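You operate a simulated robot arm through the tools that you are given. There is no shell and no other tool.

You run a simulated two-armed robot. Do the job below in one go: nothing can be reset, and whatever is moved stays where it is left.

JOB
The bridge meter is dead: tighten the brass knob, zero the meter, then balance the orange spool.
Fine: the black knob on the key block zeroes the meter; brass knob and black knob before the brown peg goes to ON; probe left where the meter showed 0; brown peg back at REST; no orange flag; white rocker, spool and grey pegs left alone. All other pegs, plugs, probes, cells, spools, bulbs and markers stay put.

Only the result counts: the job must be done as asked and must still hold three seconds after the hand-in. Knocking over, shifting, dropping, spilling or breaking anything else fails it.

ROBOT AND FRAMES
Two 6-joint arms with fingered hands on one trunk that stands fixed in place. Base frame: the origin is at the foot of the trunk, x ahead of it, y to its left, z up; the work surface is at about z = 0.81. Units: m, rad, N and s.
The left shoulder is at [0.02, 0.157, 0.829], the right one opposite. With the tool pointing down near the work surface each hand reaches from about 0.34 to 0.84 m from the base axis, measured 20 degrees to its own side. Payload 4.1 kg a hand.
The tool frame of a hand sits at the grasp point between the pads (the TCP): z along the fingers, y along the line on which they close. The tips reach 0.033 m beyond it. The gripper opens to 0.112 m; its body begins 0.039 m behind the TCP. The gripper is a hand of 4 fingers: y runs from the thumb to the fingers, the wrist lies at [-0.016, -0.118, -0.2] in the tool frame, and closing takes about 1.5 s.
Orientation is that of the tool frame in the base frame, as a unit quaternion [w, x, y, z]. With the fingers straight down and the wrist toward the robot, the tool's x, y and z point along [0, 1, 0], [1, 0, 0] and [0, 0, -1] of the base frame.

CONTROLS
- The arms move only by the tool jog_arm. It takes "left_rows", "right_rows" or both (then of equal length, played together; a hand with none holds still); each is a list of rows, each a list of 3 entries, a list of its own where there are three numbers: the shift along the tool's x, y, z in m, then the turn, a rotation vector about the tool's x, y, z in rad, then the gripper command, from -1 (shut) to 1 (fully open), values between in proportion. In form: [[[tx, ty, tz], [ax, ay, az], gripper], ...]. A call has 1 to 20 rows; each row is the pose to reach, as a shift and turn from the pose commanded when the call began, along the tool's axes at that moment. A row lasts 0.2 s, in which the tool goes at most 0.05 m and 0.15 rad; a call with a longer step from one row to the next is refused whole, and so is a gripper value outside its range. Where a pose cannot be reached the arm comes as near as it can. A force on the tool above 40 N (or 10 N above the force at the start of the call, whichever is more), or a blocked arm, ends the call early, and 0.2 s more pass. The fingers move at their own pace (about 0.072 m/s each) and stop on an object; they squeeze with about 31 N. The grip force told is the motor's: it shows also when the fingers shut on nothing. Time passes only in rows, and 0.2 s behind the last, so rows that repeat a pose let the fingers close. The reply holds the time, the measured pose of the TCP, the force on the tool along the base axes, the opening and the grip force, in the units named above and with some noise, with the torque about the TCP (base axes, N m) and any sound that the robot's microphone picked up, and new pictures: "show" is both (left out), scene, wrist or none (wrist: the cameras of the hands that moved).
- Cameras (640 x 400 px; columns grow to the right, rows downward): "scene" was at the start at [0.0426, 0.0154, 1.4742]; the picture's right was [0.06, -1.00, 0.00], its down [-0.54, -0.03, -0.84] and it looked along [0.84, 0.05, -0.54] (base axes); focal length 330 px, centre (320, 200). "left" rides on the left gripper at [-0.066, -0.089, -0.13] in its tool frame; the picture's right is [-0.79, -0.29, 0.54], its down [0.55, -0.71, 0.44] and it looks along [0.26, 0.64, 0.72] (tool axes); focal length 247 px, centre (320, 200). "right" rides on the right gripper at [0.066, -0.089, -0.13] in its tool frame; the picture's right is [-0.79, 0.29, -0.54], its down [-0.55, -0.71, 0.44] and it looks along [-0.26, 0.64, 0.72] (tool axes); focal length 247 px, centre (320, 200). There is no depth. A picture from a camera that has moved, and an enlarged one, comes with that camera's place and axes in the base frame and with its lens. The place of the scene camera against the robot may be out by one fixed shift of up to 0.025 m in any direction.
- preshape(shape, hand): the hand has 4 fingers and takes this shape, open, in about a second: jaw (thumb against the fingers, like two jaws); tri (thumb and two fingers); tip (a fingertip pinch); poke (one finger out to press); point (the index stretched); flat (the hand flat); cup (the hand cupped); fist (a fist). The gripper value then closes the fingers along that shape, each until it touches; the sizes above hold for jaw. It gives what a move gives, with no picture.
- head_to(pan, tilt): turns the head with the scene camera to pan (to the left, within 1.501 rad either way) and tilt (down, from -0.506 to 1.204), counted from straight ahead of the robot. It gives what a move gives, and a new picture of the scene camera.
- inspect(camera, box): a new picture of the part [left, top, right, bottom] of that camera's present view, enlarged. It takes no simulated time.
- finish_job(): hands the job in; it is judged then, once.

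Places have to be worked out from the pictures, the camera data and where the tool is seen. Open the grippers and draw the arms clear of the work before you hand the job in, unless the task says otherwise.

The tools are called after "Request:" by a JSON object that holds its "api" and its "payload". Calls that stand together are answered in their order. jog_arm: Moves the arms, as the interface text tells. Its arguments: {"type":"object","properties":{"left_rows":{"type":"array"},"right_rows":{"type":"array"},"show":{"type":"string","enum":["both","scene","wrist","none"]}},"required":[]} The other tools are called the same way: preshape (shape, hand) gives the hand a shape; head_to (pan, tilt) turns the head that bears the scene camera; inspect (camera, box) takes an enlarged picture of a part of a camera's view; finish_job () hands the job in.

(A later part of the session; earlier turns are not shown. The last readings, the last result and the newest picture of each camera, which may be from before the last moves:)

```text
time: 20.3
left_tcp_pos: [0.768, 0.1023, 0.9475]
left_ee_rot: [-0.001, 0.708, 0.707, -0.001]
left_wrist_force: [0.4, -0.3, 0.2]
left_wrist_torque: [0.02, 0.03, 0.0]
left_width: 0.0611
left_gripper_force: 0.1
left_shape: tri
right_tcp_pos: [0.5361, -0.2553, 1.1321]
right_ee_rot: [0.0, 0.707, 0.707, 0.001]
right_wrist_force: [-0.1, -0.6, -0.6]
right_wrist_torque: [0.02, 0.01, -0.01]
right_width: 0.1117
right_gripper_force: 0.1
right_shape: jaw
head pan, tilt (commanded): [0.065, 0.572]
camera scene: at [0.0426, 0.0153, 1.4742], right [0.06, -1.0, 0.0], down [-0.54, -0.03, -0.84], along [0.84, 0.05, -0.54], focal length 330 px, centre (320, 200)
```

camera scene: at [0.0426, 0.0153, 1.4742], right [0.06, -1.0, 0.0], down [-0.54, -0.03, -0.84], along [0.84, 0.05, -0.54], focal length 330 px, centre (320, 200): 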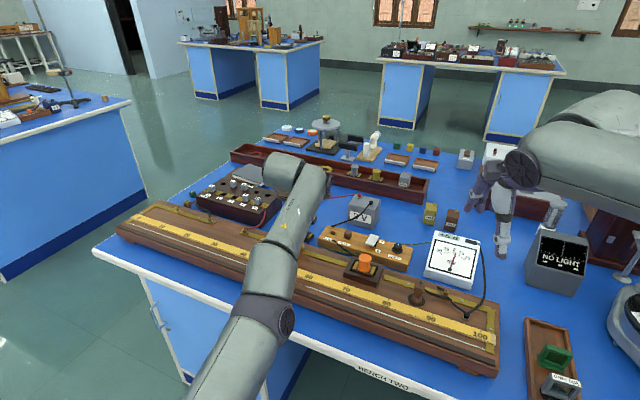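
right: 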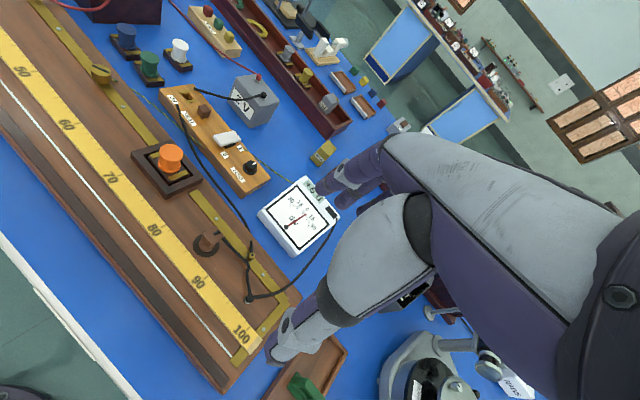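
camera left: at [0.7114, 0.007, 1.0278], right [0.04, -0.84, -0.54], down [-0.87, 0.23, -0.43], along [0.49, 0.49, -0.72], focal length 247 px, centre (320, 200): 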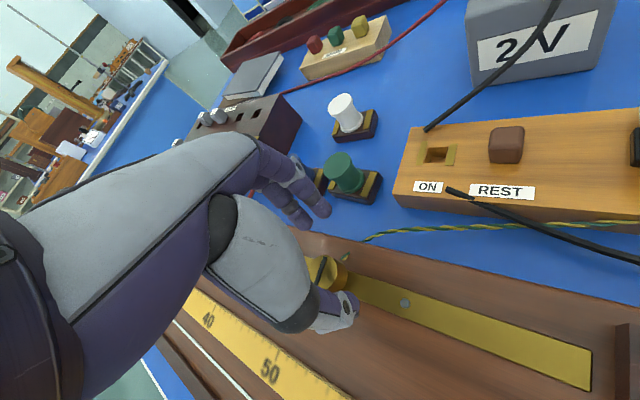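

The arm has settled into a different elbow posture. I'll try simply centring over the knob at yaw 0 in this posture.

Request:
{"api": "jog_arm", "payload": {"left_rows": [[[0.0015, -0.008, 0], [0, 0, 0.0], 0.1], [[0.003, -0.0153, 0], [0, 0, 0.0], 0.1], [[0.003, -0.0153, 0], [0, 0, 0.0], 0.1]], "show": "none"}}

```text
time: 21.1
left_tcp_pos: [0.766, 0.1023, 0.9511]
left_ee_rot: [-0.001, 0.707, 0.708, -0.001]
left_wrist_force: [-0.5, 0.4, 0.1]
left_wrist_torque: [0.02, 0.0, 0.0]
left_width: 0.0611
left_gripper_force: 0.0
left_shape: tri
left hand out of reach, approached as far as the arm can: row 1, 2
right_tcp_pos: [0.5355, -0.2547, 1.133]
right_ee_rot: [0.0, 0.707, 0.707, 0.0]
right_wrist_force: [0.1, 0.6, 0.0]
right_wrist_torque: [-0.02, 0.03, 0.02]
right_width: 0.1118
right_gripper_force: 0.1
right_shape: jaw
head pan, tilt (commanded): [0.065, 0.572]
```

A joint limit is clearly binding here. I'll retreat up and back toward the start pose to free the arm posture, then re-approach.

Request:
{"api": "jog_arm", "payload": {"left_rows": [[[0, 0, -0.04], [0, 0, 0.0], 0.1], [[0, -0.02, -0.08], [0, 0, 0.0], 0.1], [[0.01, -0.06, -0.11], [0, 0, 0.0], 0.1], [[0.02, -0.1, -0.13], [0, 0, 0.0], 0.1], [[0.03, -0.14, -0.15], [0, 0, 0.0], 0.1], [[0.04, -0.18, -0.17], [0, 0, 0.0], 0.1], [[0.05, -0.22, -0.19], [0, 0, 0.0], 0.1], [[0.06, -0.26, -0.2], [0, 0, 0.0], 0.1], [[0.07, -0.3, -0.21], [0, 0, 0.0], 0.1], [[0.077, -0.338, -0.225], [0, 0, 0.0], 0.1]], "show": "both"}}

```text
refused: row 3 steps farther than a row can; nothing moved
```

One step was slightly too long; I'll resend with smaller steps.

Request:
{"api": "jog_arm", "payload": {"left_rows": [[[0, 0, -0.04], [0, 0, 0.0], 0.1], [[0, -0.02, -0.08], [0, 0, 0.0], 0.1], [[0.008, -0.055, -0.1], [0, 0, 0.0], 0.1], [[0.016, -0.095, -0.12], [0, 0, 0.0], 0.1], [[0.024, -0.135, -0.14], [0, 0, 0.0], 0.1], [[0.034, -0.175, -0.16], [0, 0, 0.0], 0.1], [[0.044, -0.215, -0.18], [0, 0, 0.0], 0.1], [[0.054, -0.255, -0.195], [0, 0, 0.0], 0.1], [[0.064, -0.297, -0.21], [0, 0, 0.0], 0.1], [[0.077, -0.338, -0.225], [0, 0, 0.0], 0.1]], "show": "both"}}

```text
time: 23.3
left_tcp_pos: [0.4123, 0.1813, 1.1714]
left_ee_rot: [0.0, 0.707, 0.707, 0.0]
left_wrist_force: [0.7, 0.3, 0.7]
left_wrist_torque: [-0.01, 0.04, -0.01]
left_width: 0.0613
left_gripper_force: 0.1
left_shape: tri
left hand out of reach, approached as far as the arm can: row 1, 2, 3, 4, 5
right_tcp_pos: [0.537, -0.2568, 1.1326]
right_ee_rot: [0.0, 0.707, 0.707, 0.0]
right_wrist_force: [0.3, -0.6, -0.1]
right_wrist_torque: [0.02, 0.03, 0.02]
right_width: 0.1117
right_gripper_force: 0.1
right_shape: jaw
head pan, tilt (commanded): [0.065, 0.572]
camera scene: at [0.0432, 0.0151, 1.4742], right [0.06, -1.0, 0.0], down [-0.54, -0.03, -0.84], along [0.84, 0.05, -0.54], focal length 330 px, centre (320, 200)
camera left: at [0.3238, 0.1155, 1.3017], right [-0.29, -0.79, -0.54], down [-0.71, 0.55, -0.43], along [0.64, 0.26, -0.72], focal length 247 px, centre (320, 200)
```

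scene: 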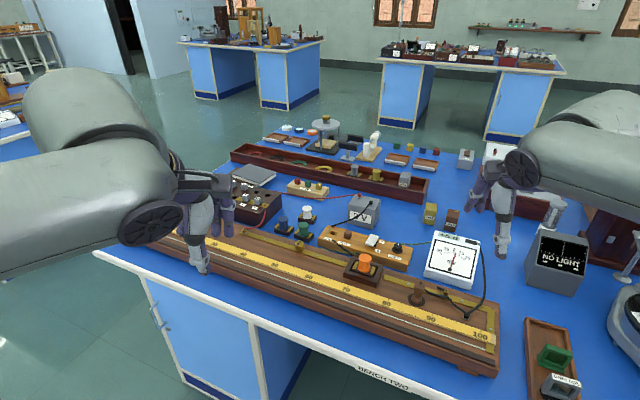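
left: 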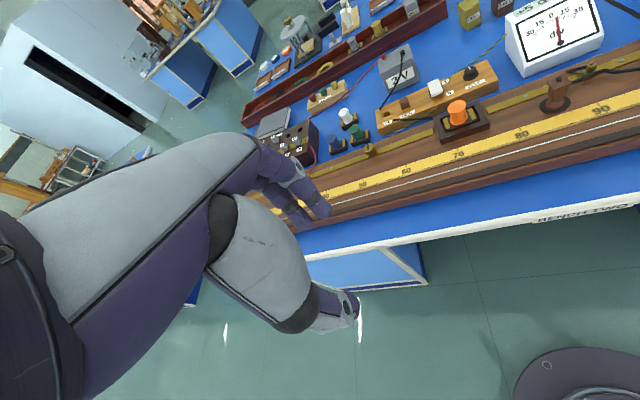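

Posture is back to the original. I'll re-approach above the knob exactly as the first time.

Request:
{"api": "jog_arm", "payload": {"left_rows": [[[-0.007, 0.034, 0.0], [0, 0, 0], 0.1], [[-0.015, 0.068, 0.02], [0, 0, 0], 0.1], [[-0.023, 0.102, 0.04], [0, 0, 0], 0.1], [[-0.031, 0.136, 0.06], [0, 0, 0], 0.1], [[-0.039, 0.17, 0.08], [0, 0, 0], 0.1], [[-0.047, 0.204, 0.1], [0, 0, 0], 0.1], [[-0.054, 0.238, 0.12], [0, 0, 0], 0.1], [[-0.062, 0.272, 0.14], [0, 0, 0], 0.1], [[-0.07, 0.306, 0.16], [0, 0, 0], 0.1], [[-0.076, 0.34, 0.175], [0, 0, 0], 0.1]], "show": "both"}}

Request:
{"api": "inspect", "payload": {"camera": "left", "box": [335, 240, 431, 300]}}

```text
time: 25.5
left_tcp_pos: [0.7528, 0.1054, 0.9954]
left_ee_rot: [0.0, 0.708, 0.706, 0.0]
left_wrist_force: [-0.7, 1.0, 0.7]
left_wrist_torque: [-0.03, -0.02, 0.0]
left_width: 0.0615
left_gripper_force: 0.1
left_shape: tri
right_tcp_pos: [0.5346, -0.2553, 1.1326]
right_ee_rot: [0.0, 0.707, 0.707, 0.0]
right_wrist_force: [-0.3, 1.1, 0.8]
right_wrist_torque: [-0.02, -0.05, -0.01]
right_width: 0.1118
right_gripper_force: 0.1
right_shape: jaw
head pan, tilt (commanded): [0.065, 0.572]
camera scene: at [0.0419, 0.0157, 1.4742], right [0.06, -1.0, 0.0], down [-0.54, -0.03, -0.84], along [0.84, 0.05, -0.54], focal length 330 px, centre (320, 200)
camera left: at [0.6641, 0.0413, 1.1264], right [-0.29, -0.79, -0.54], down [-0.71, 0.55, -0.44], along [0.64, 0.26, -0.72], focal length 247 px, centre (320, 200)
```

scene: 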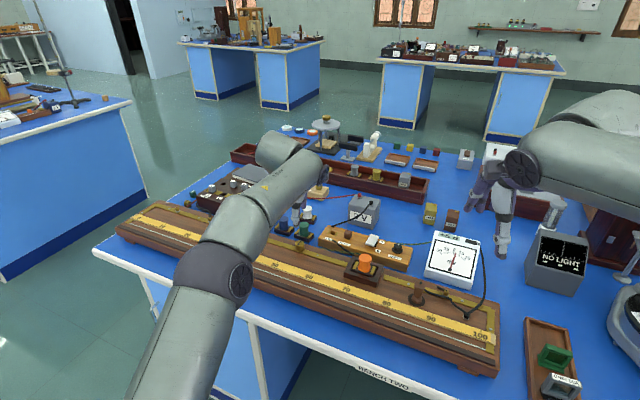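
left: 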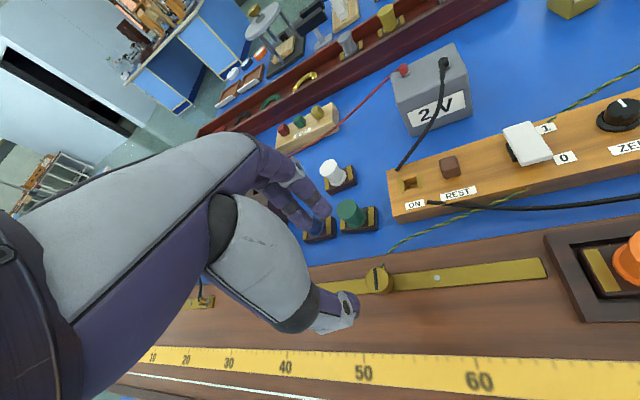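

```text
6.67 times, centred on (383, 270) of left
camera zoom: at [0.6641, 0.0413, 1.1264], right [-0.29, -0.79, -0.54], down [-0.71, 0.55, -0.44], along [0.64, 0.26, -0.72], focal length 1646 px, centre (-100, -267)
```

zoom: 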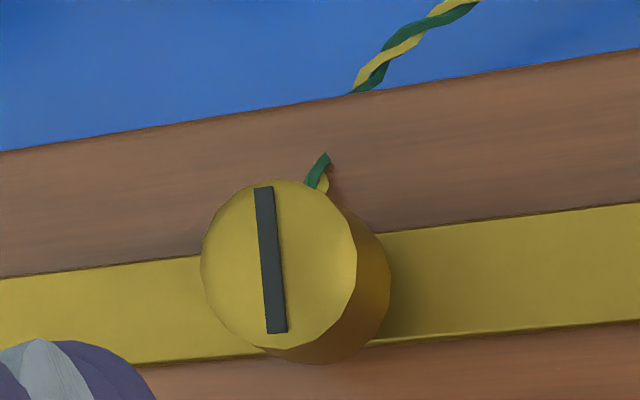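

Same posture as the first time, and the slot is now perpendicular to the strip. I'll turn to yaw -0.5, descend around the knob and grip.

Request:
{"api": "jog_arm", "payload": {"left_rows": [[[0.0, 0.0, 0], [0, 0, -0.13], 0.1], [[0.0, 0.0, 0], [0, 0, -0.26], 0.1], [[0.0, 0.0, 0.01], [0, 0, -0.39], 0.1], [[0.0, 0.0, 0.03], [0, 0, -0.48], 0.1], [[0.0, 0.0, 0.055], [0, 0, -0.48], 0.1], [[0.0, 0.0, 0.08], [0, 0, -0.48], 0.1], [[0.0, 0.0, 0.102], [0, 0, -0.48], 0.1]], "show": "wrist"}}

Request:
{"api": "inspect", "payload": {"camera": "left", "box": [260, 190, 420, 290]}}

```text
time: 27.1
left_tcp_pos: [0.7541, 0.1068, 0.8931]
left_ee_rot: [0.0, 0.519, 0.855, 0.001]
left_wrist_force: [-0.6, 0.9, 0.3]
left_wrist_torque: [0.01, -0.04, -0.02]
left_width: 0.0615
left_gripper_force: 0.0
left_shape: tri
right_tcp_pos: [0.5358, -0.2562, 1.1326]
right_ee_rot: [-0.001, 0.706, 0.708, 0.0]
right_wrist_force: [-0.5, -0.3, -0.9]
right_wrist_torque: [-0.04, 0.01, -0.05]
right_width: 0.1114
right_gripper_force: 0.0
right_shape: jaw
head pan, tilt (commanded): [0.065, 0.572]
camera left: at [0.7048, 0.0064, 1.0246], right [0.11, -0.84, -0.54], down [-0.89, 0.16, -0.44], along [0.45, 0.53, -0.72], focal length 247 px, centre (320, 200)
```

left: 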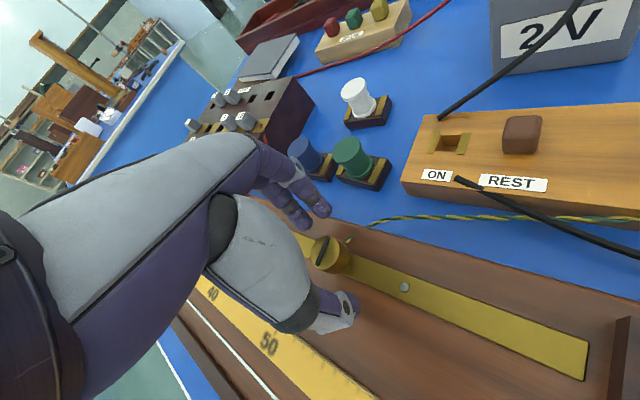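

```text
4.00 times, centred on (340, 240) of left
camera zoom: at [0.7048, 0.0064, 1.0246], right [0.11, -0.84, -0.54], down [-0.89, 0.16, -0.44], along [0.45, 0.53, -0.72], focal length 988 px, centre (240, 40)
```

zoom: 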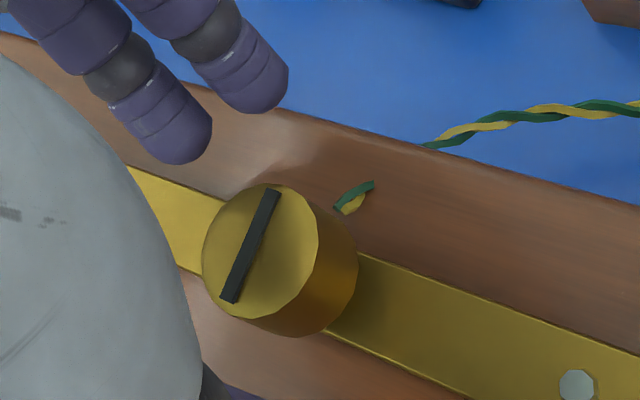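

The knob is centred between the fingers. I'll close, then turn clockwise in small steps up to yaw about +0.4.

Request:
{"api": "jog_arm", "payload": {"left_rows": [[[0, 0, 0], [0, 0, 0], -0.3], [[0, 0, 0], [0, 0, 0], -0.7], [[0, 0, 0], [0, 0, 0], -1], [[0, 0, 0], [0, 0, 0], -1], [[0, 0, 0], [0, 0, 0], -1], [[0, 0, 0], [0, 0, 0.08], -1], [[0, 0, 0], [0, 0, 0.16], -1], [[0, 0, 0], [0, 0, 0.24], -1], [[0, 0, 0], [0, 0, 0.32], -1]], "show": "wrist"}}

Request:
{"api": "inspect", "payload": {"camera": "left", "box": [260, 190, 420, 290]}}

```text
time: 29.1
left_tcp_pos: [0.753, 0.1076, 0.8929]
left_ee_rot: [-0.001, 0.648, 0.762, 0.0]
left_wrist_force: [-1.5, 9.2, -4.7]
left_wrist_torque: [0.24, 0.07, 0.19]
left_width: 0.0171
left_gripper_force: 31.3
left_shape: tri
right_tcp_pos: [0.5365, -0.2548, 1.1336]
right_ee_rot: [0.0, 0.707, 0.707, 0.0]
right_wrist_force: [0.3, 0.1, 0.6]
right_wrist_torque: [0.0, 0.03, -0.01]
right_width: 0.1117
right_gripper_force: 0.1
right_shape: jaw
head pan, tilt (commanded): [0.065, 0.572]
camera left: at [0.6761, 0.0287, 1.0245], right [-0.16, -0.83, -0.54], down [-0.79, 0.43, -0.43], along [0.59, 0.36, -0.72], focal length 247 px, centre (320, 200)
```

left: 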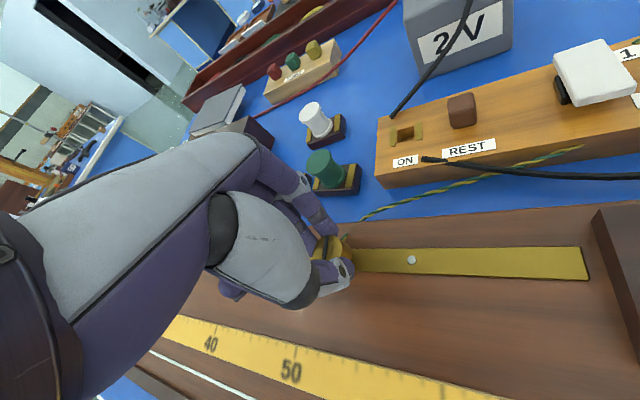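

```text
4.00 times, centred on (340, 240) of left
camera zoom: at [0.6761, 0.0287, 1.0245], right [-0.16, -0.83, -0.54], down [-0.79, 0.43, -0.43], along [0.59, 0.36, -0.72], focal length 988 px, centre (240, 40)
```

zoom: 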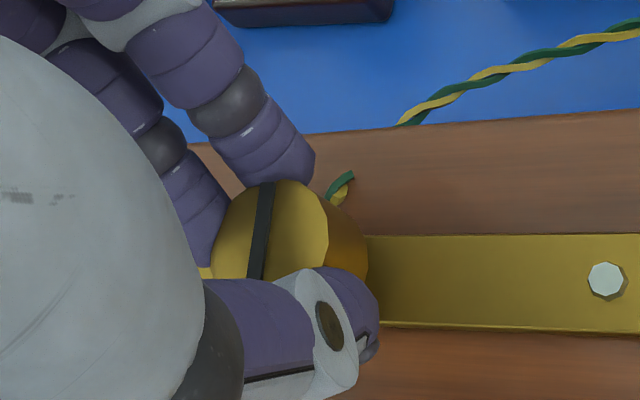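

The slot stays at -20° while the hand turned 0.32 rad against about 0.19 N·m, so the knob is at its stop and tight. I'll open and lift straight off.

Request:
{"api": "jog_arm", "payload": {"left_rows": [[[0, 0, 0], [0, 0, 0.05], -1], [[0, 0, 0], [0, 0, 0.05], -1], [[0, 0, 0], [0, 0, 0.05], -0.5], [[0, 0, 0], [0, 0, 0.05], 0.1], [[0, 0, 0], [0, 0, 0.05], 0.1], [[0, 0, 0], [0, 0, 0.05], 0.1], [[0, 0, -0.03], [0, 0, 0.05], 0.1], [[0, 0, -0.07], [0, 0, 0.1], 0.1], [[0, 0, -0.1], [0, 0, 0.15], 0.1]], "show": "both"}}

Request:
{"api": "inspect", "payload": {"camera": "left", "box": [335, 240, 431, 300]}}

Request:
{"api": "inspect", "payload": {"camera": "scene", "box": [420, 225, 484, 265]}}

```text
time: 31.1
left_tcp_pos: [0.7525, 0.106, 0.9963]
left_ee_rot: [-0.001, 0.704, 0.71, -0.001]
left_wrist_force: [0.3, -0.2, 0.4]
left_wrist_torque: [0.01, -0.04, -0.02]
left_width: 0.0614
left_gripper_force: 0.1
left_shape: tri
right_tcp_pos: [0.5357, -0.2562, 1.133]
right_ee_rot: [-0.001, 0.707, 0.708, 0.001]
right_wrist_force: [0.1, 0.1, 0.0]
right_wrist_torque: [-0.01, 0.02, -0.07]
right_width: 0.1118
right_gripper_force: 0.1
right_shape: jaw
head pan, tilt (commanded): [0.065, 0.572]
camera scene: at [0.0427, 0.0154, 1.4742], right [0.06, -1.0, 0.0], down [-0.54, -0.03, -0.84], along [0.84, 0.05, -0.54], focal length 330 px, centre (320, 200)
camera left: at [0.6652, 0.0401, 1.1258], right [-0.28, -0.8, -0.54], down [-0.72, 0.55, -0.43], along [0.64, 0.26, -0.72], focal length 247 px, centre (320, 200)
```

scene: 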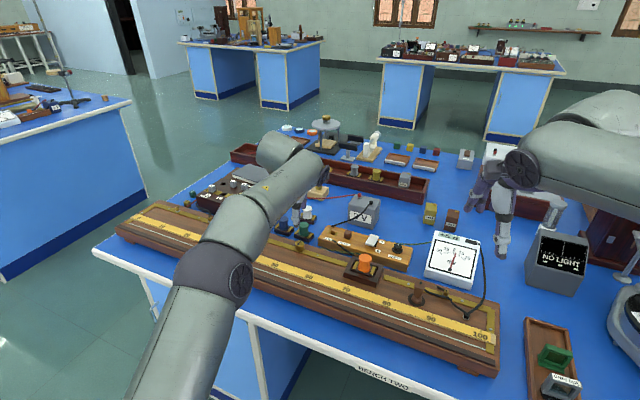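
left: 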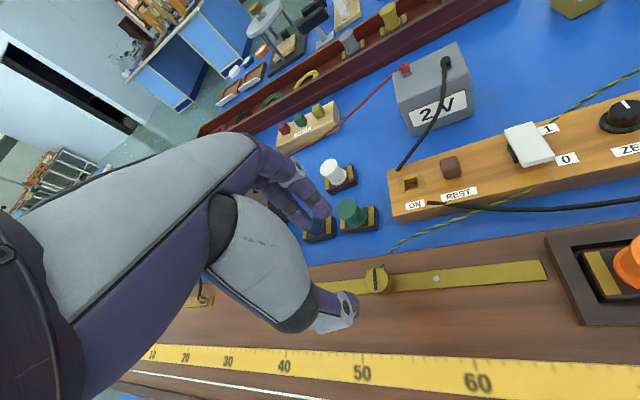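

```text
6.67 times, centred on (383, 270) of left
camera zoom: at [0.6652, 0.0401, 1.1258], right [-0.28, -0.8, -0.54], down [-0.72, 0.55, -0.43], along [0.64, 0.26, -0.72], focal length 1646 px, centre (-100, -267)
```

zoom: 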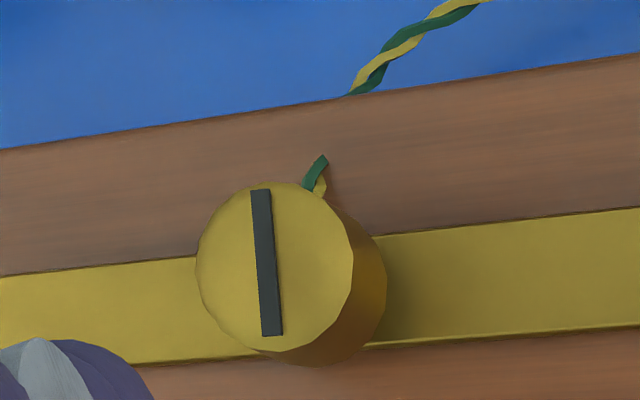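

```text
10.00 times, centred on (452, 245) of scene
camera zoom: at [0.0427, 0.0154, 1.4742], right [0.06, -1.0, 0.0], down [-0.54, -0.03, -0.84], along [0.84, 0.05, -0.54], focal length 3302 px, centre (-1000, -250)
```

zoom: 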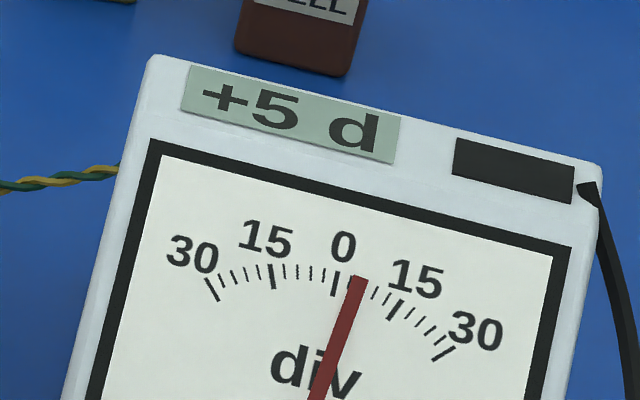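

The brass knob is tight, with its slot square to the strip, and the meter still reads +5. Next I'll retract the left arm and bring the right hand, shaped tri, above the black ZERO knob.

Request:
{"api": "preshape", "payload": {"hand": "right", "shape": "tri"}}

Request:
{"api": "jog_arm", "payload": {"left_rows": [[[0.006, -0.034, -0.015], [0, 0, 0], 0.1], [[0.014, -0.068, -0.035], [0, 0, 0], 0.1], [[0.022, -0.102, -0.055], [0, 0, 0], 0.1], [[0.03, -0.136, -0.075], [0, 0, 0], 0.1], [[0.038, -0.17, -0.095], [0, 0, 0], 0.1], [[0.046, -0.204, -0.115], [0, 0, 0], 0.1], [[0.053, -0.238, -0.135], [0, 0, 0], 0.1], [[0.061, -0.272, -0.15], [0, 0, 0], 0.1], [[0.069, -0.306, -0.165], [0, 0, 0], 0.1], [[0.076, -0.34, -0.175], [0, 0, 0], 0.1]], "right_rows": [[[0.009, 0.024, 0.01], [0, 0, 0], 0.2], [[0.018, 0.048, 0.03], [0, 0, 0], 0.2], [[0.027, 0.072, 0.05], [0, 0, 0], 0.2], [[0.036, 0.096, 0.07], [0, 0, 0], 0.2], [[0.045, 0.12, 0.09], [0, 0, 0], 0.2], [[0.054, 0.144, 0.11], [0, 0, 0], 0.2], [[0.063, 0.168, 0.13], [0, 0, 0], 0.2], [[0.072, 0.192, 0.15], [0, 0, 0], 0.2], [[0.08, 0.214, 0.165], [0, 0, 0], 0.2], [[0.088, 0.234, 0.175], [0, 0, 0], 0.2]], "show": "both"}}

Request:
{"api": "inspect", "payload": {"camera": "right", "box": [200, 180, 360, 280]}}

```text
time: 32.0
left_tcp_pos: [0.7531, 0.1059, 0.9944]
left_ee_rot: [0.0, 0.703, 0.711, 0.001]
left_wrist_force: [0.3, -0.8, -0.2]
left_wrist_torque: [0.01, -0.03, -0.01]
left_width: 0.0612
left_gripper_force: 0.0
left_shape: tri
right_tcp_pos: [0.5368, -0.2551, 1.132]
right_ee_rot: [-0.001, 0.706, 0.708, 0.0]
right_wrist_force: [-0.5, -0.1, -0.3]
right_wrist_torque: [0.0, 0.02, 0.0]
right_width: 0.1117
right_gripper_force: 0.0
right_shape: tri
head pan, tilt (commanded): [0.065, 0.572]
```

```text
time: 34.2
left_tcp_pos: [0.4132, 0.179, 1.1701]
left_ee_rot: [0.001, 0.703, 0.711, -0.001]
left_wrist_force: [0.7, -0.4, -0.4]
left_wrist_torque: [0.02, -0.01, 0.01]
left_width: 0.0612
left_gripper_force: 0.1
left_shape: tri
right_tcp_pos: [0.7693, -0.1687, 0.9559]
right_ee_rot: [-0.001, 0.707, 0.707, 0.0]
right_wrist_force: [0.4, -0.3, -0.1]
right_wrist_torque: [0.04, 0.0, 0.04]
right_width: 0.0676
right_gripper_force: 0.0
right_shape: tri
head pan, tilt (commanded): [0.065, 0.572]
camera scene: at [0.0426, 0.015, 1.4742], right [0.06, -1.0, 0.0], down [-0.54, -0.03, -0.84], along [0.84, 0.05, -0.54], focal length 330 px, centre (320, 200)
camera right: at [0.681, -0.1021, 1.088], right [0.29, -0.79, 0.54], down [-0.71, -0.55, -0.44], along [0.64, -0.26, -0.72], focal length 247 px, centre (320, 200)
camera left: at [0.3244, 0.1128, 1.3008], right [-0.28, -0.8, -0.54], down [-0.72, 0.55, -0.43], along [0.64, 0.26, -0.72], focal length 247 px, centre (320, 200)
```

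scene: 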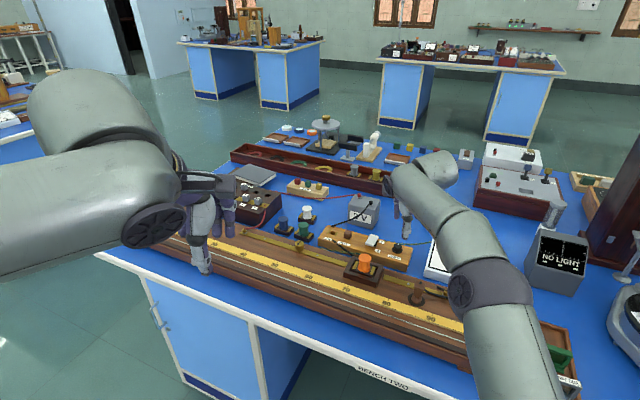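
right: 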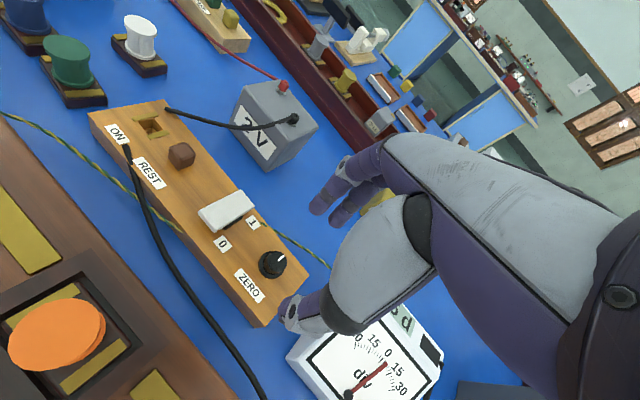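
left: 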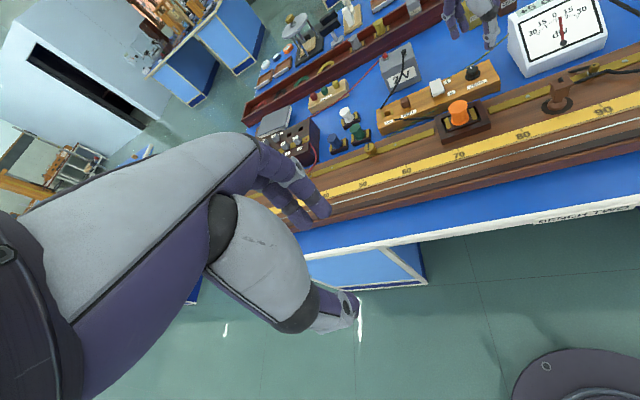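

```text
4.00 times, centred on (280, 230) of right
camera zoom: at [0.681, -0.1021, 1.088], right [0.29, -0.79, 0.54], down [-0.71, -0.55, -0.44], along [0.64, -0.26, -0.72], focal length 988 px, centre (480, 80)
```

zoom: 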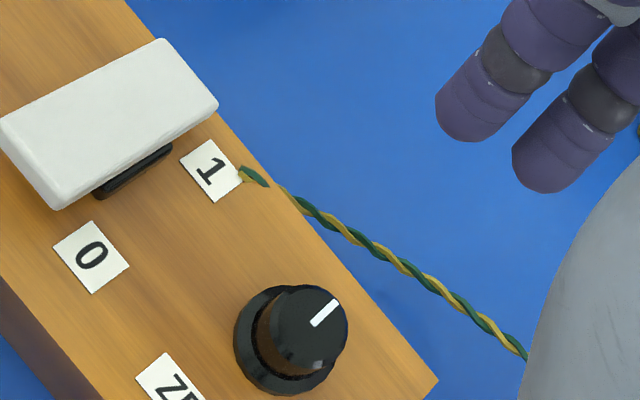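

The ZERO knob's top centre triangulates to (0.792, -0.169, 0.846), about 2 cm across, with the rocker roughly 5 cm to its left. I'll lower the right hand around it with a narrow opening, stopping above contact height to check.

Request:
{"api": "jog_arm", "payload": {"right_rows": [[[0, 0.012, 0.02], [0, 0, 0], -0.05], [[0, 0.0227, 0.04], [0, 0, 0], -0.05], [[0, 0.0227, 0.06], [0, 0, 0], -0.05]], "show": "wrist"}}

Request:
{"api": "inspect", "payload": {"camera": "right", "box": [220, 180, 380, 280]}}

```text
time: 35.0
left_tcp_pos: [0.4121, 0.1798, 1.17]
left_ee_rot: [0.0, 0.704, 0.71, 0.0]
left_wrist_force: [-0.2, 0.2, -0.5]
left_wrist_torque: [-0.03, 0.01, 0.0]
left_width: 0.0612
left_gripper_force: 0.0
left_shape: tri
right_tcp_pos: [0.7928, -0.1678, 0.8977]
right_ee_rot: [0.0, 0.706, 0.708, 0.001]
right_wrist_force: [-0.3, 0.4, 0.6]
right_wrist_torque: [0.03, -0.03, -0.01]
right_width: 0.0537
right_gripper_force: 0.1
right_shape: tri
right hand out of reach, approached as far as the arm can: row 2
head pan, tilt (commanded): [0.065, 0.572]
camera right: at [0.7026, -0.1018, 1.0282], right [0.29, -0.79, 0.54], down [-0.71, -0.55, -0.44], along [0.64, -0.26, -0.72], focal length 247 px, centre (320, 200)
```

right: 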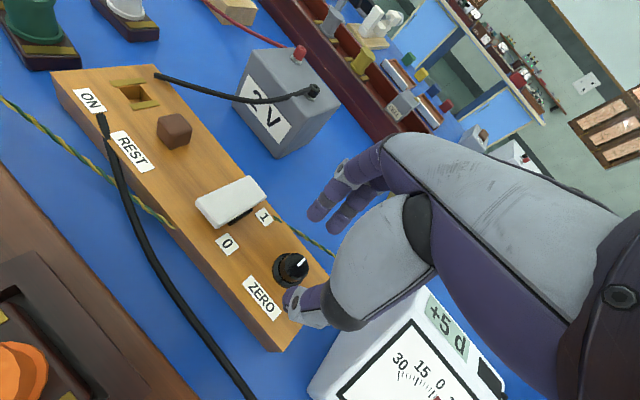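

```text
4.00 times, centred on (300, 230) of right
camera zoom: at [0.7026, -0.1018, 1.0282], right [0.29, -0.79, 0.54], down [-0.71, -0.55, -0.44], along [0.64, -0.26, -0.72], focal length 988 px, centre (400, 80)
```

zoom: 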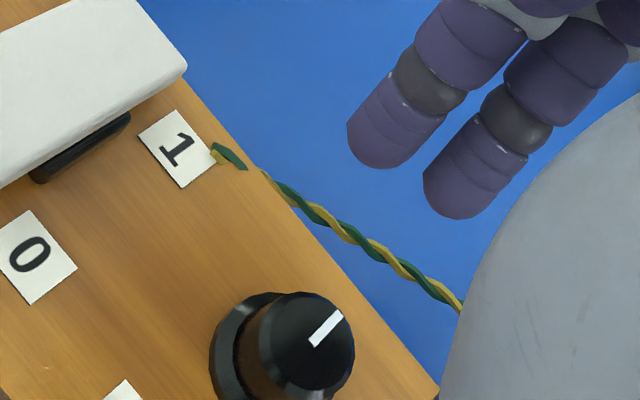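

Alignment looks right, within 2 mm. I'll lower the last 28 mm with a small correction and close on the knob.

Request:
{"api": "jog_arm", "payload": {"right_rows": [[[-0.001, -0.002, 0.014], [0, 0, 0], -0.05], [[-0.001, -0.002, 0.028], [0, 0, 0], -0.05], [[-0.001, -0.002, 0.028], [0, 0, 0], -0.5], [[-0.001, -0.002, 0.028], [0, 0, 0], -1], [[-0.001, -0.002, 0.028], [0, 0, 0], -1], [[-0.001, -0.002, 0.028], [0, 0, 0], -1]], "show": "both"}}

Request:
{"api": "inspect", "payload": {"camera": "right", "box": [220, 200, 380, 300]}}

Request:
{"api": "inspect", "payload": {"camera": "left", "box": [500, 0, 628, 80]}}

```text
time: 36.4
left_tcp_pos: [0.4126, 0.179, 1.1698]
left_ee_rot: [0.0, 0.704, 0.711, 0.0]
left_wrist_force: [0.6, -0.7, 0.5]
left_wrist_torque: [0.02, 0.02, 0.0]
left_width: 0.0615
left_gripper_force: 0.1
left_shape: tri
right_tcp_pos: [0.7896, -0.1682, 0.8687]
right_ee_rot: [0.001, 0.707, 0.707, 0.0]
right_wrist_force: [-0.6, -0.9, -1.8]
right_wrist_torque: [-0.03, 0.02, -0.02]
right_width: 0.0158
right_gripper_force: 30.3
right_shape: tri
head pan, tilt (commanded): [0.065, 0.572]
camera scene: at [0.0426, 0.0153, 1.4742], right [0.06, -1.0, 0.0], down [-0.54, -0.03, -0.84], along [0.84, 0.05, -0.54], focal length 330 px, centre (320, 200)
camera right: at [0.7012, -0.1024, 1.0001], right [0.29, -0.79, 0.54], down [-0.71, -0.55, -0.43], along [0.64, -0.26, -0.72], focal length 247 px, centre (320, 200)
```

scene: 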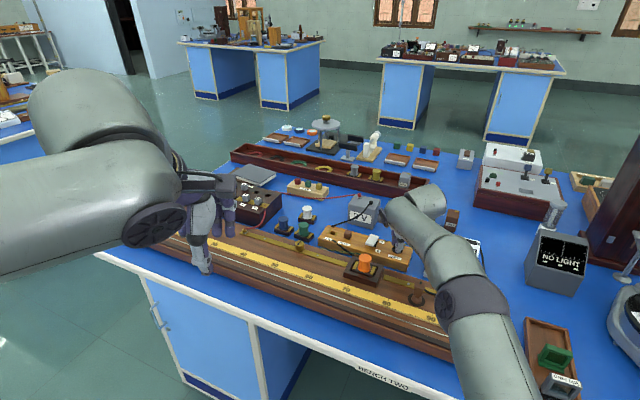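
right: 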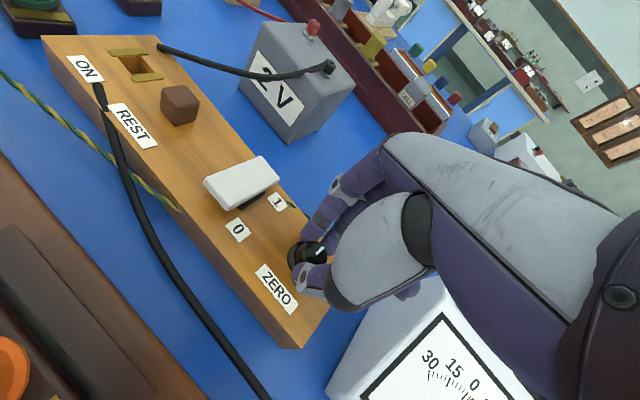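

```text
4.00 times, centred on (300, 250) of right
camera zoom: at [0.7012, -0.1024, 1.0001], right [0.29, -0.79, 0.54], down [-0.71, -0.55, -0.43], along [0.64, -0.26, -0.72], focal length 988 px, centre (400, 0)
```

zoom: 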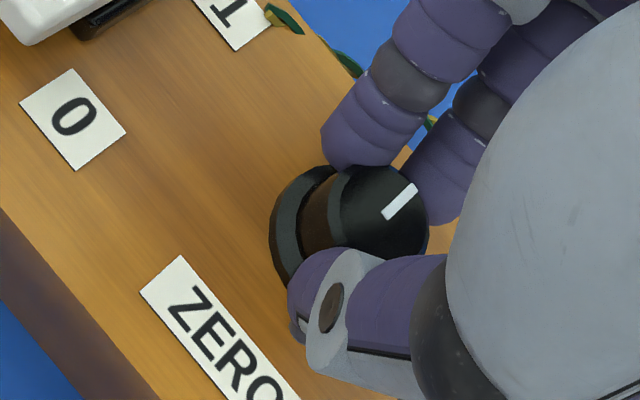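

```text
5.00 times, centred on (564, 40) of left
camera zoom: at [0.3249, 0.113, 1.3008], right [-0.28, -0.8, -0.54], down [-0.72, 0.55, -0.44], along [0.64, 0.26, -0.72], focal length 1235 px, centre (-900, 1000)
```

zoom: 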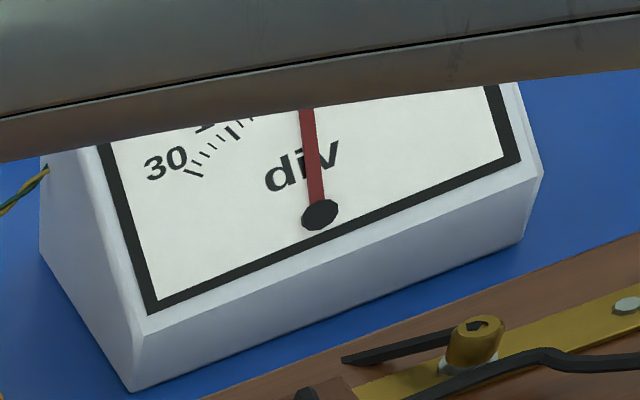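

The hand is closed on the ZERO knob at 30 N, and the left camera can still see most of the needle under the forearm. I'll turn clockwise 0.15 rad and watch which way the needle goes.

Request:
{"api": "jog_arm", "payload": {"right_rows": [[[0, 0, 0], [0, 0, 0.07], -1], [[0, 0, 0], [0, 0, 0.15], -1], [[0, 0, 0], [0, 0, 0.15], -1]], "show": "wrist"}}

Request:
{"api": "inspect", "payload": {"camera": "left", "box": [500, 0, 628, 80]}}

Request:
{"api": "inspect", "payload": {"camera": "right", "box": [220, 200, 380, 300]}}

Request:
{"api": "inspect", "payload": {"camera": "scene", "box": [420, 215, 500, 265]}}

```text
time: 37.2
left_tcp_pos: [0.413, 0.1788, 1.1699]
left_ee_rot: [-0.001, 0.703, 0.711, 0.0]
left_wrist_force: [-0.5, -0.2, 0.4]
left_wrist_torque: [0.02, 0.02, 0.04]
left_width: 0.0613
left_gripper_force: 0.1
left_shape: tri
right_tcp_pos: [0.7898, -0.1684, 0.8692]
right_ee_rot: [0.0, 0.758, 0.652, 0.001]
right_wrist_force: [0.6, -2.7, -2.8]
right_wrist_torque: [-0.03, -0.03, 0.01]
right_width: 0.0155
right_gripper_force: 30.9
right_shape: tri
head pan, tilt (commanded): [0.065, 0.572]
camera right: at [0.7121, -0.0898, 1.0002], right [0.16, -0.83, 0.54], down [-0.79, -0.44, -0.44], along [0.6, -0.35, -0.72], focal length 247 px, centre (320, 200)
```

right: 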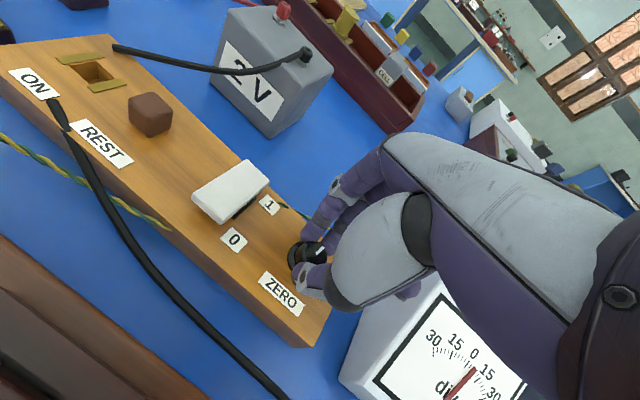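

```text
5.00 times, centred on (564, 40) of left
camera zoom: at [0.3249, 0.113, 1.3008], right [-0.28, -0.8, -0.54], down [-0.72, 0.55, -0.44], along [0.64, 0.26, -0.72], focal length 1235 px, centre (-900, 1000)
```

zoom: 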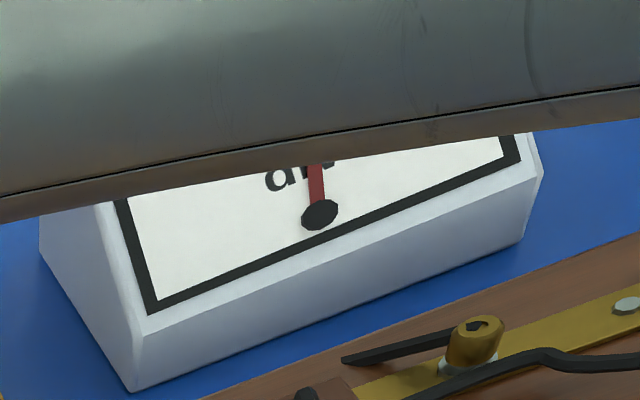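

```text
4.00 times, centred on (300, 250) of right
camera zoom: at [0.7121, -0.0898, 1.0002], right [0.16, -0.83, 0.54], down [-0.79, -0.44, -0.44], along [0.6, -0.35, -0.72], focal length 988 px, centre (400, 0)
```

zoom: 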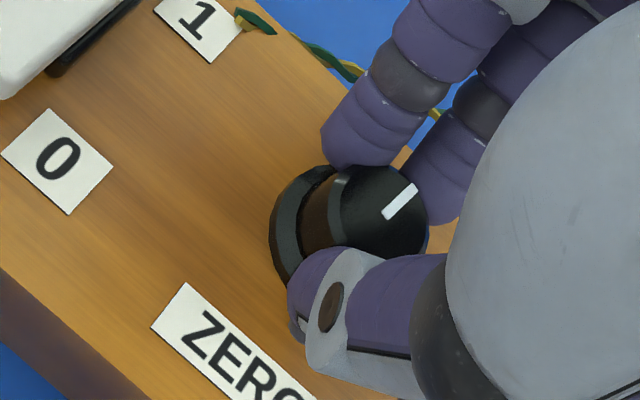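

```text
8.00 times, centred on (460, 240) of scene
camera zoom: at [0.0427, 0.0153, 1.4742], right [0.06, -1.0, 0.0], down [-0.54, -0.03, -0.84], along [0.84, 0.05, -0.54], focal length 2642 px, centre (-800, -120)
```

zoom: 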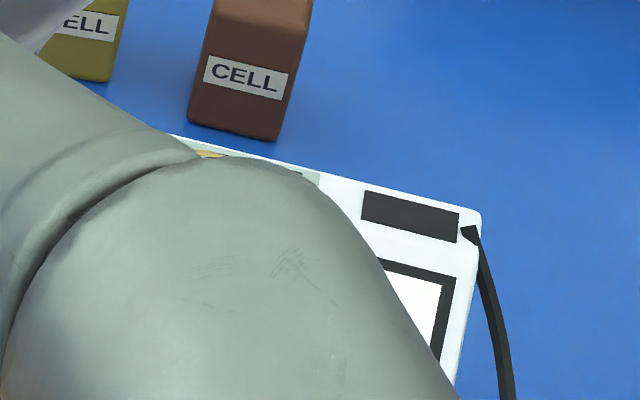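

The right wrist camera now shows the dial, so I'll enlarge that.

Request:
{"api": "inspect", "payload": {"camera": "right", "box": [400, 312, 540, 400]}}

```text
4.55 times, centred on (470, 356) of right
camera zoom: at [0.7121, -0.0898, 1.0002], right [0.16, -0.83, 0.54], down [-0.79, -0.44, -0.44], along [0.6, -0.35, -0.72], focal length 1123 px, centre (-362, -509)
```

zoom: 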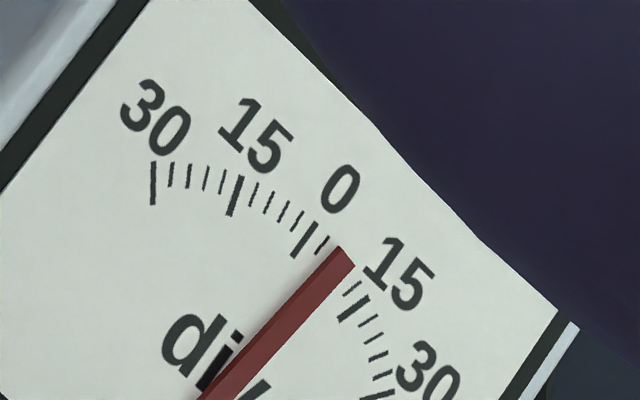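

Clockwise moved the needle up to roughly +7.5, so counter-clockwise is right, at about 17 div/rad. I'll turn counter-clockwise about 0.28 rad, release, and re-grip at a yaw where the dial stays in view.

Request:
{"api": "jog_arm", "payload": {"right_rows": [[[0, 0, 0], [0, 0, -0.1], -1], [[0, 0, 0], [0, 0, -0.2], -1], [[0, 0, 0], [0, 0, -0.28], -1], [[0, 0, 0], [0, 0, -0.28], -1], [[0, 0, 0], [0, 0, -0.28], -0.6], [[0, 0, 0], [0, 0, -0.28], -0.1], [[0, 0, 0], [0, 0, -0.28], -0.1], [[0, 0, -0.02], [0, 0, -0.15], -0.1], [[0, 0, -0.02], [0, 0, -0.02], -0.1], [[0, 0, -0.02], [0, 0, 0.11], -0.1], [[0, 0, -0.02], [0, 0, 0.22], -0.1]], "show": "both"}}

Request:
{"api": "inspect", "payload": {"camera": "right", "box": [400, 280, 560, 380]}}

Request:
{"api": "inspect", "payload": {"camera": "right", "box": [220, 200, 380, 300]}}

```text
time: 39.6
left_tcp_pos: [0.4129, 0.1798, 1.1691]
left_ee_rot: [-0.001, 0.704, 0.711, 0.0]
left_wrist_force: [-0.1, 0.0, -0.2]
left_wrist_torque: [0.0, 0.0, -0.02]
left_width: 0.0612
left_gripper_force: 0.1
left_shape: tri
right_tcp_pos: [0.7906, -0.1676, 0.8899]
right_ee_rot: [0.0, 0.826, 0.564, 0.0]
right_wrist_force: [-0.5, -0.3, 0.1]
right_wrist_torque: [0.0, -0.04, 0.03]
right_width: 0.0499
right_gripper_force: 0.1
right_shape: tri
head pan, tilt (commanded): [0.065, 0.572]
camera scene: at [0.0425, 0.0152, 1.4742], right [0.06, -1.0, 0.0], down [-0.54, -0.03, -0.84], along [0.84, 0.05, -0.54], focal length 330 px, centre (320, 200)
camera right: at [0.7312, -0.0746, 1.0202], right [-0.02, -0.84, 0.54], down [-0.86, -0.26, -0.44], along [0.51, -0.47, -0.72], focal length 247 px, centre (320, 200)
```

scene: 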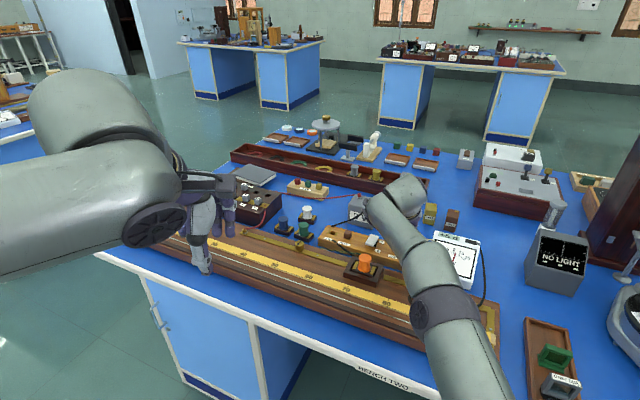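
right: 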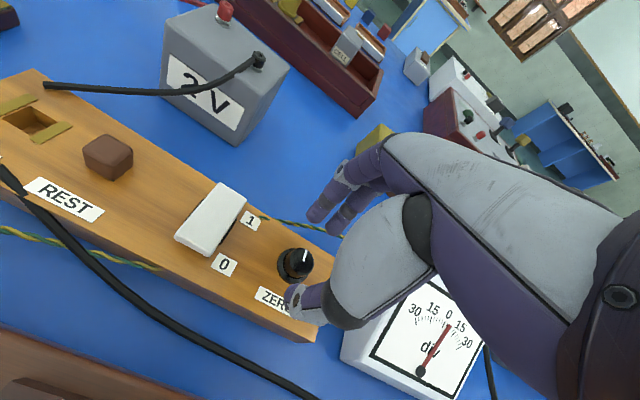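

```text
4.00 times, centred on (480, 330) of right
camera zoom: at [0.7312, -0.0746, 1.0202], right [-0.02, -0.84, 0.54], down [-0.86, -0.26, -0.44], along [0.51, -0.47, -0.72], focal length 988 px, centre (-320, -320)
```

zoom: 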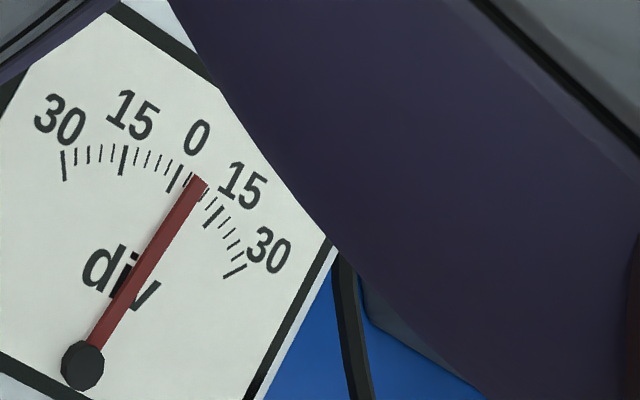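

```text
4.00 times, centred on (300, 250) of right
camera zoom: at [0.7312, -0.0746, 1.0202], right [-0.02, -0.84, 0.54], down [-0.86, -0.26, -0.44], along [0.51, -0.47, -0.72], focal length 988 px, centre (400, 0)
```

zoom: 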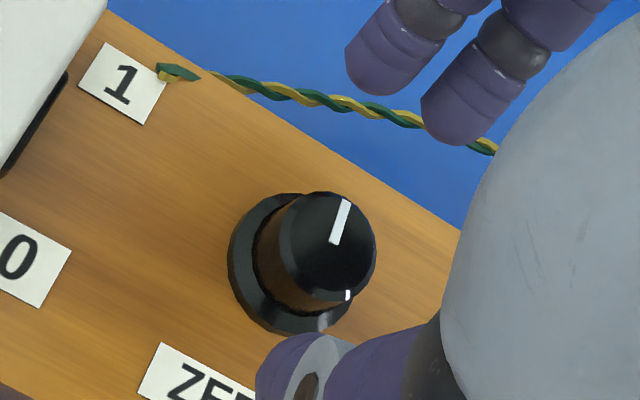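

I'll read the digital readout from the scene camera, where the forearm has moved partly aside.

Request:
{"api": "inspect", "payload": {"camera": "scene", "box": [420, 222, 500, 272]}}

Request:
{"api": "inspect", "payload": {"camera": "right", "box": [480, 280, 560, 330]}}

Request:
{"api": "inspect", "payload": {"camera": "left", "box": [500, 0, 628, 80]}}

```text
8.00 times, centred on (460, 247) of scene
camera zoom: at [0.0425, 0.0152, 1.4742], right [0.06, -1.0, 0.0], down [-0.54, -0.03, -0.84], along [0.84, 0.05, -0.54], focal length 2642 px, centre (-800, -176)
```

zoom: 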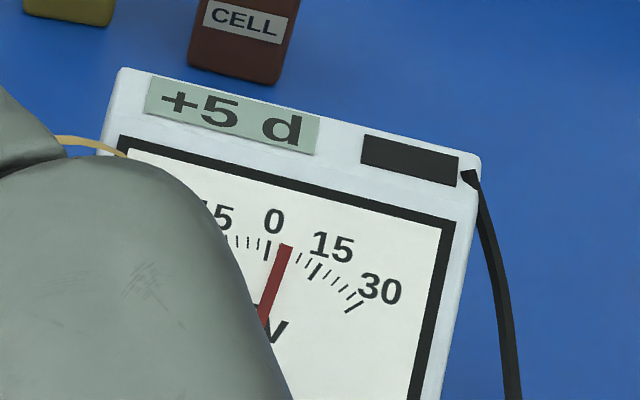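

```text
8.00 times, centred on (520, 305) of right
camera zoom: at [0.7312, -0.0746, 1.0202], right [-0.02, -0.84, 0.54], down [-0.86, -0.26, -0.44], along [0.51, -0.47, -0.72], focal length 1976 px, centre (-1280, -640)
```

zoom: 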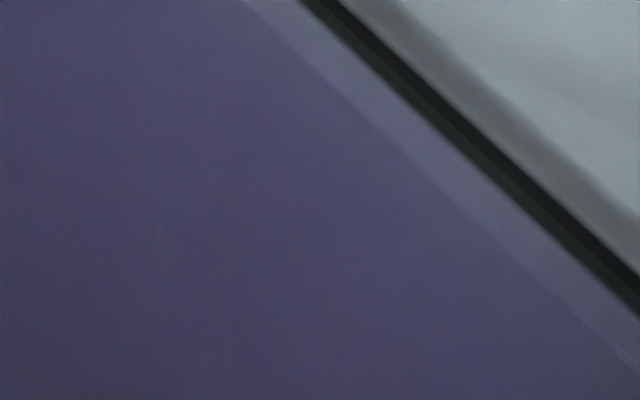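

```text
5.00 times, centred on (564, 40) of left
camera zoom: at [0.3247, 0.1129, 1.3009], right [-0.28, -0.8, -0.54], down [-0.72, 0.55, -0.44], along [0.64, 0.26, -0.72], focal length 1235 px, centre (-900, 1000)
```

zoom: 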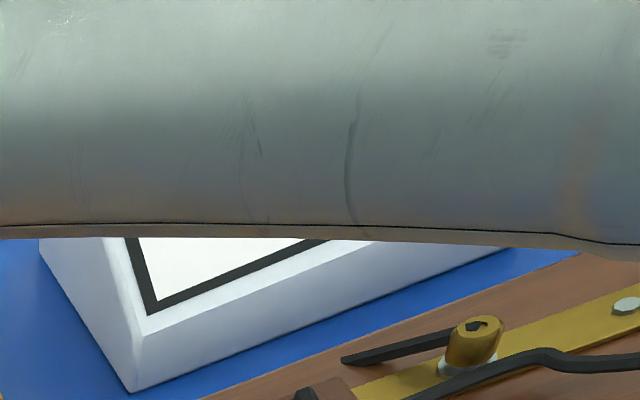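

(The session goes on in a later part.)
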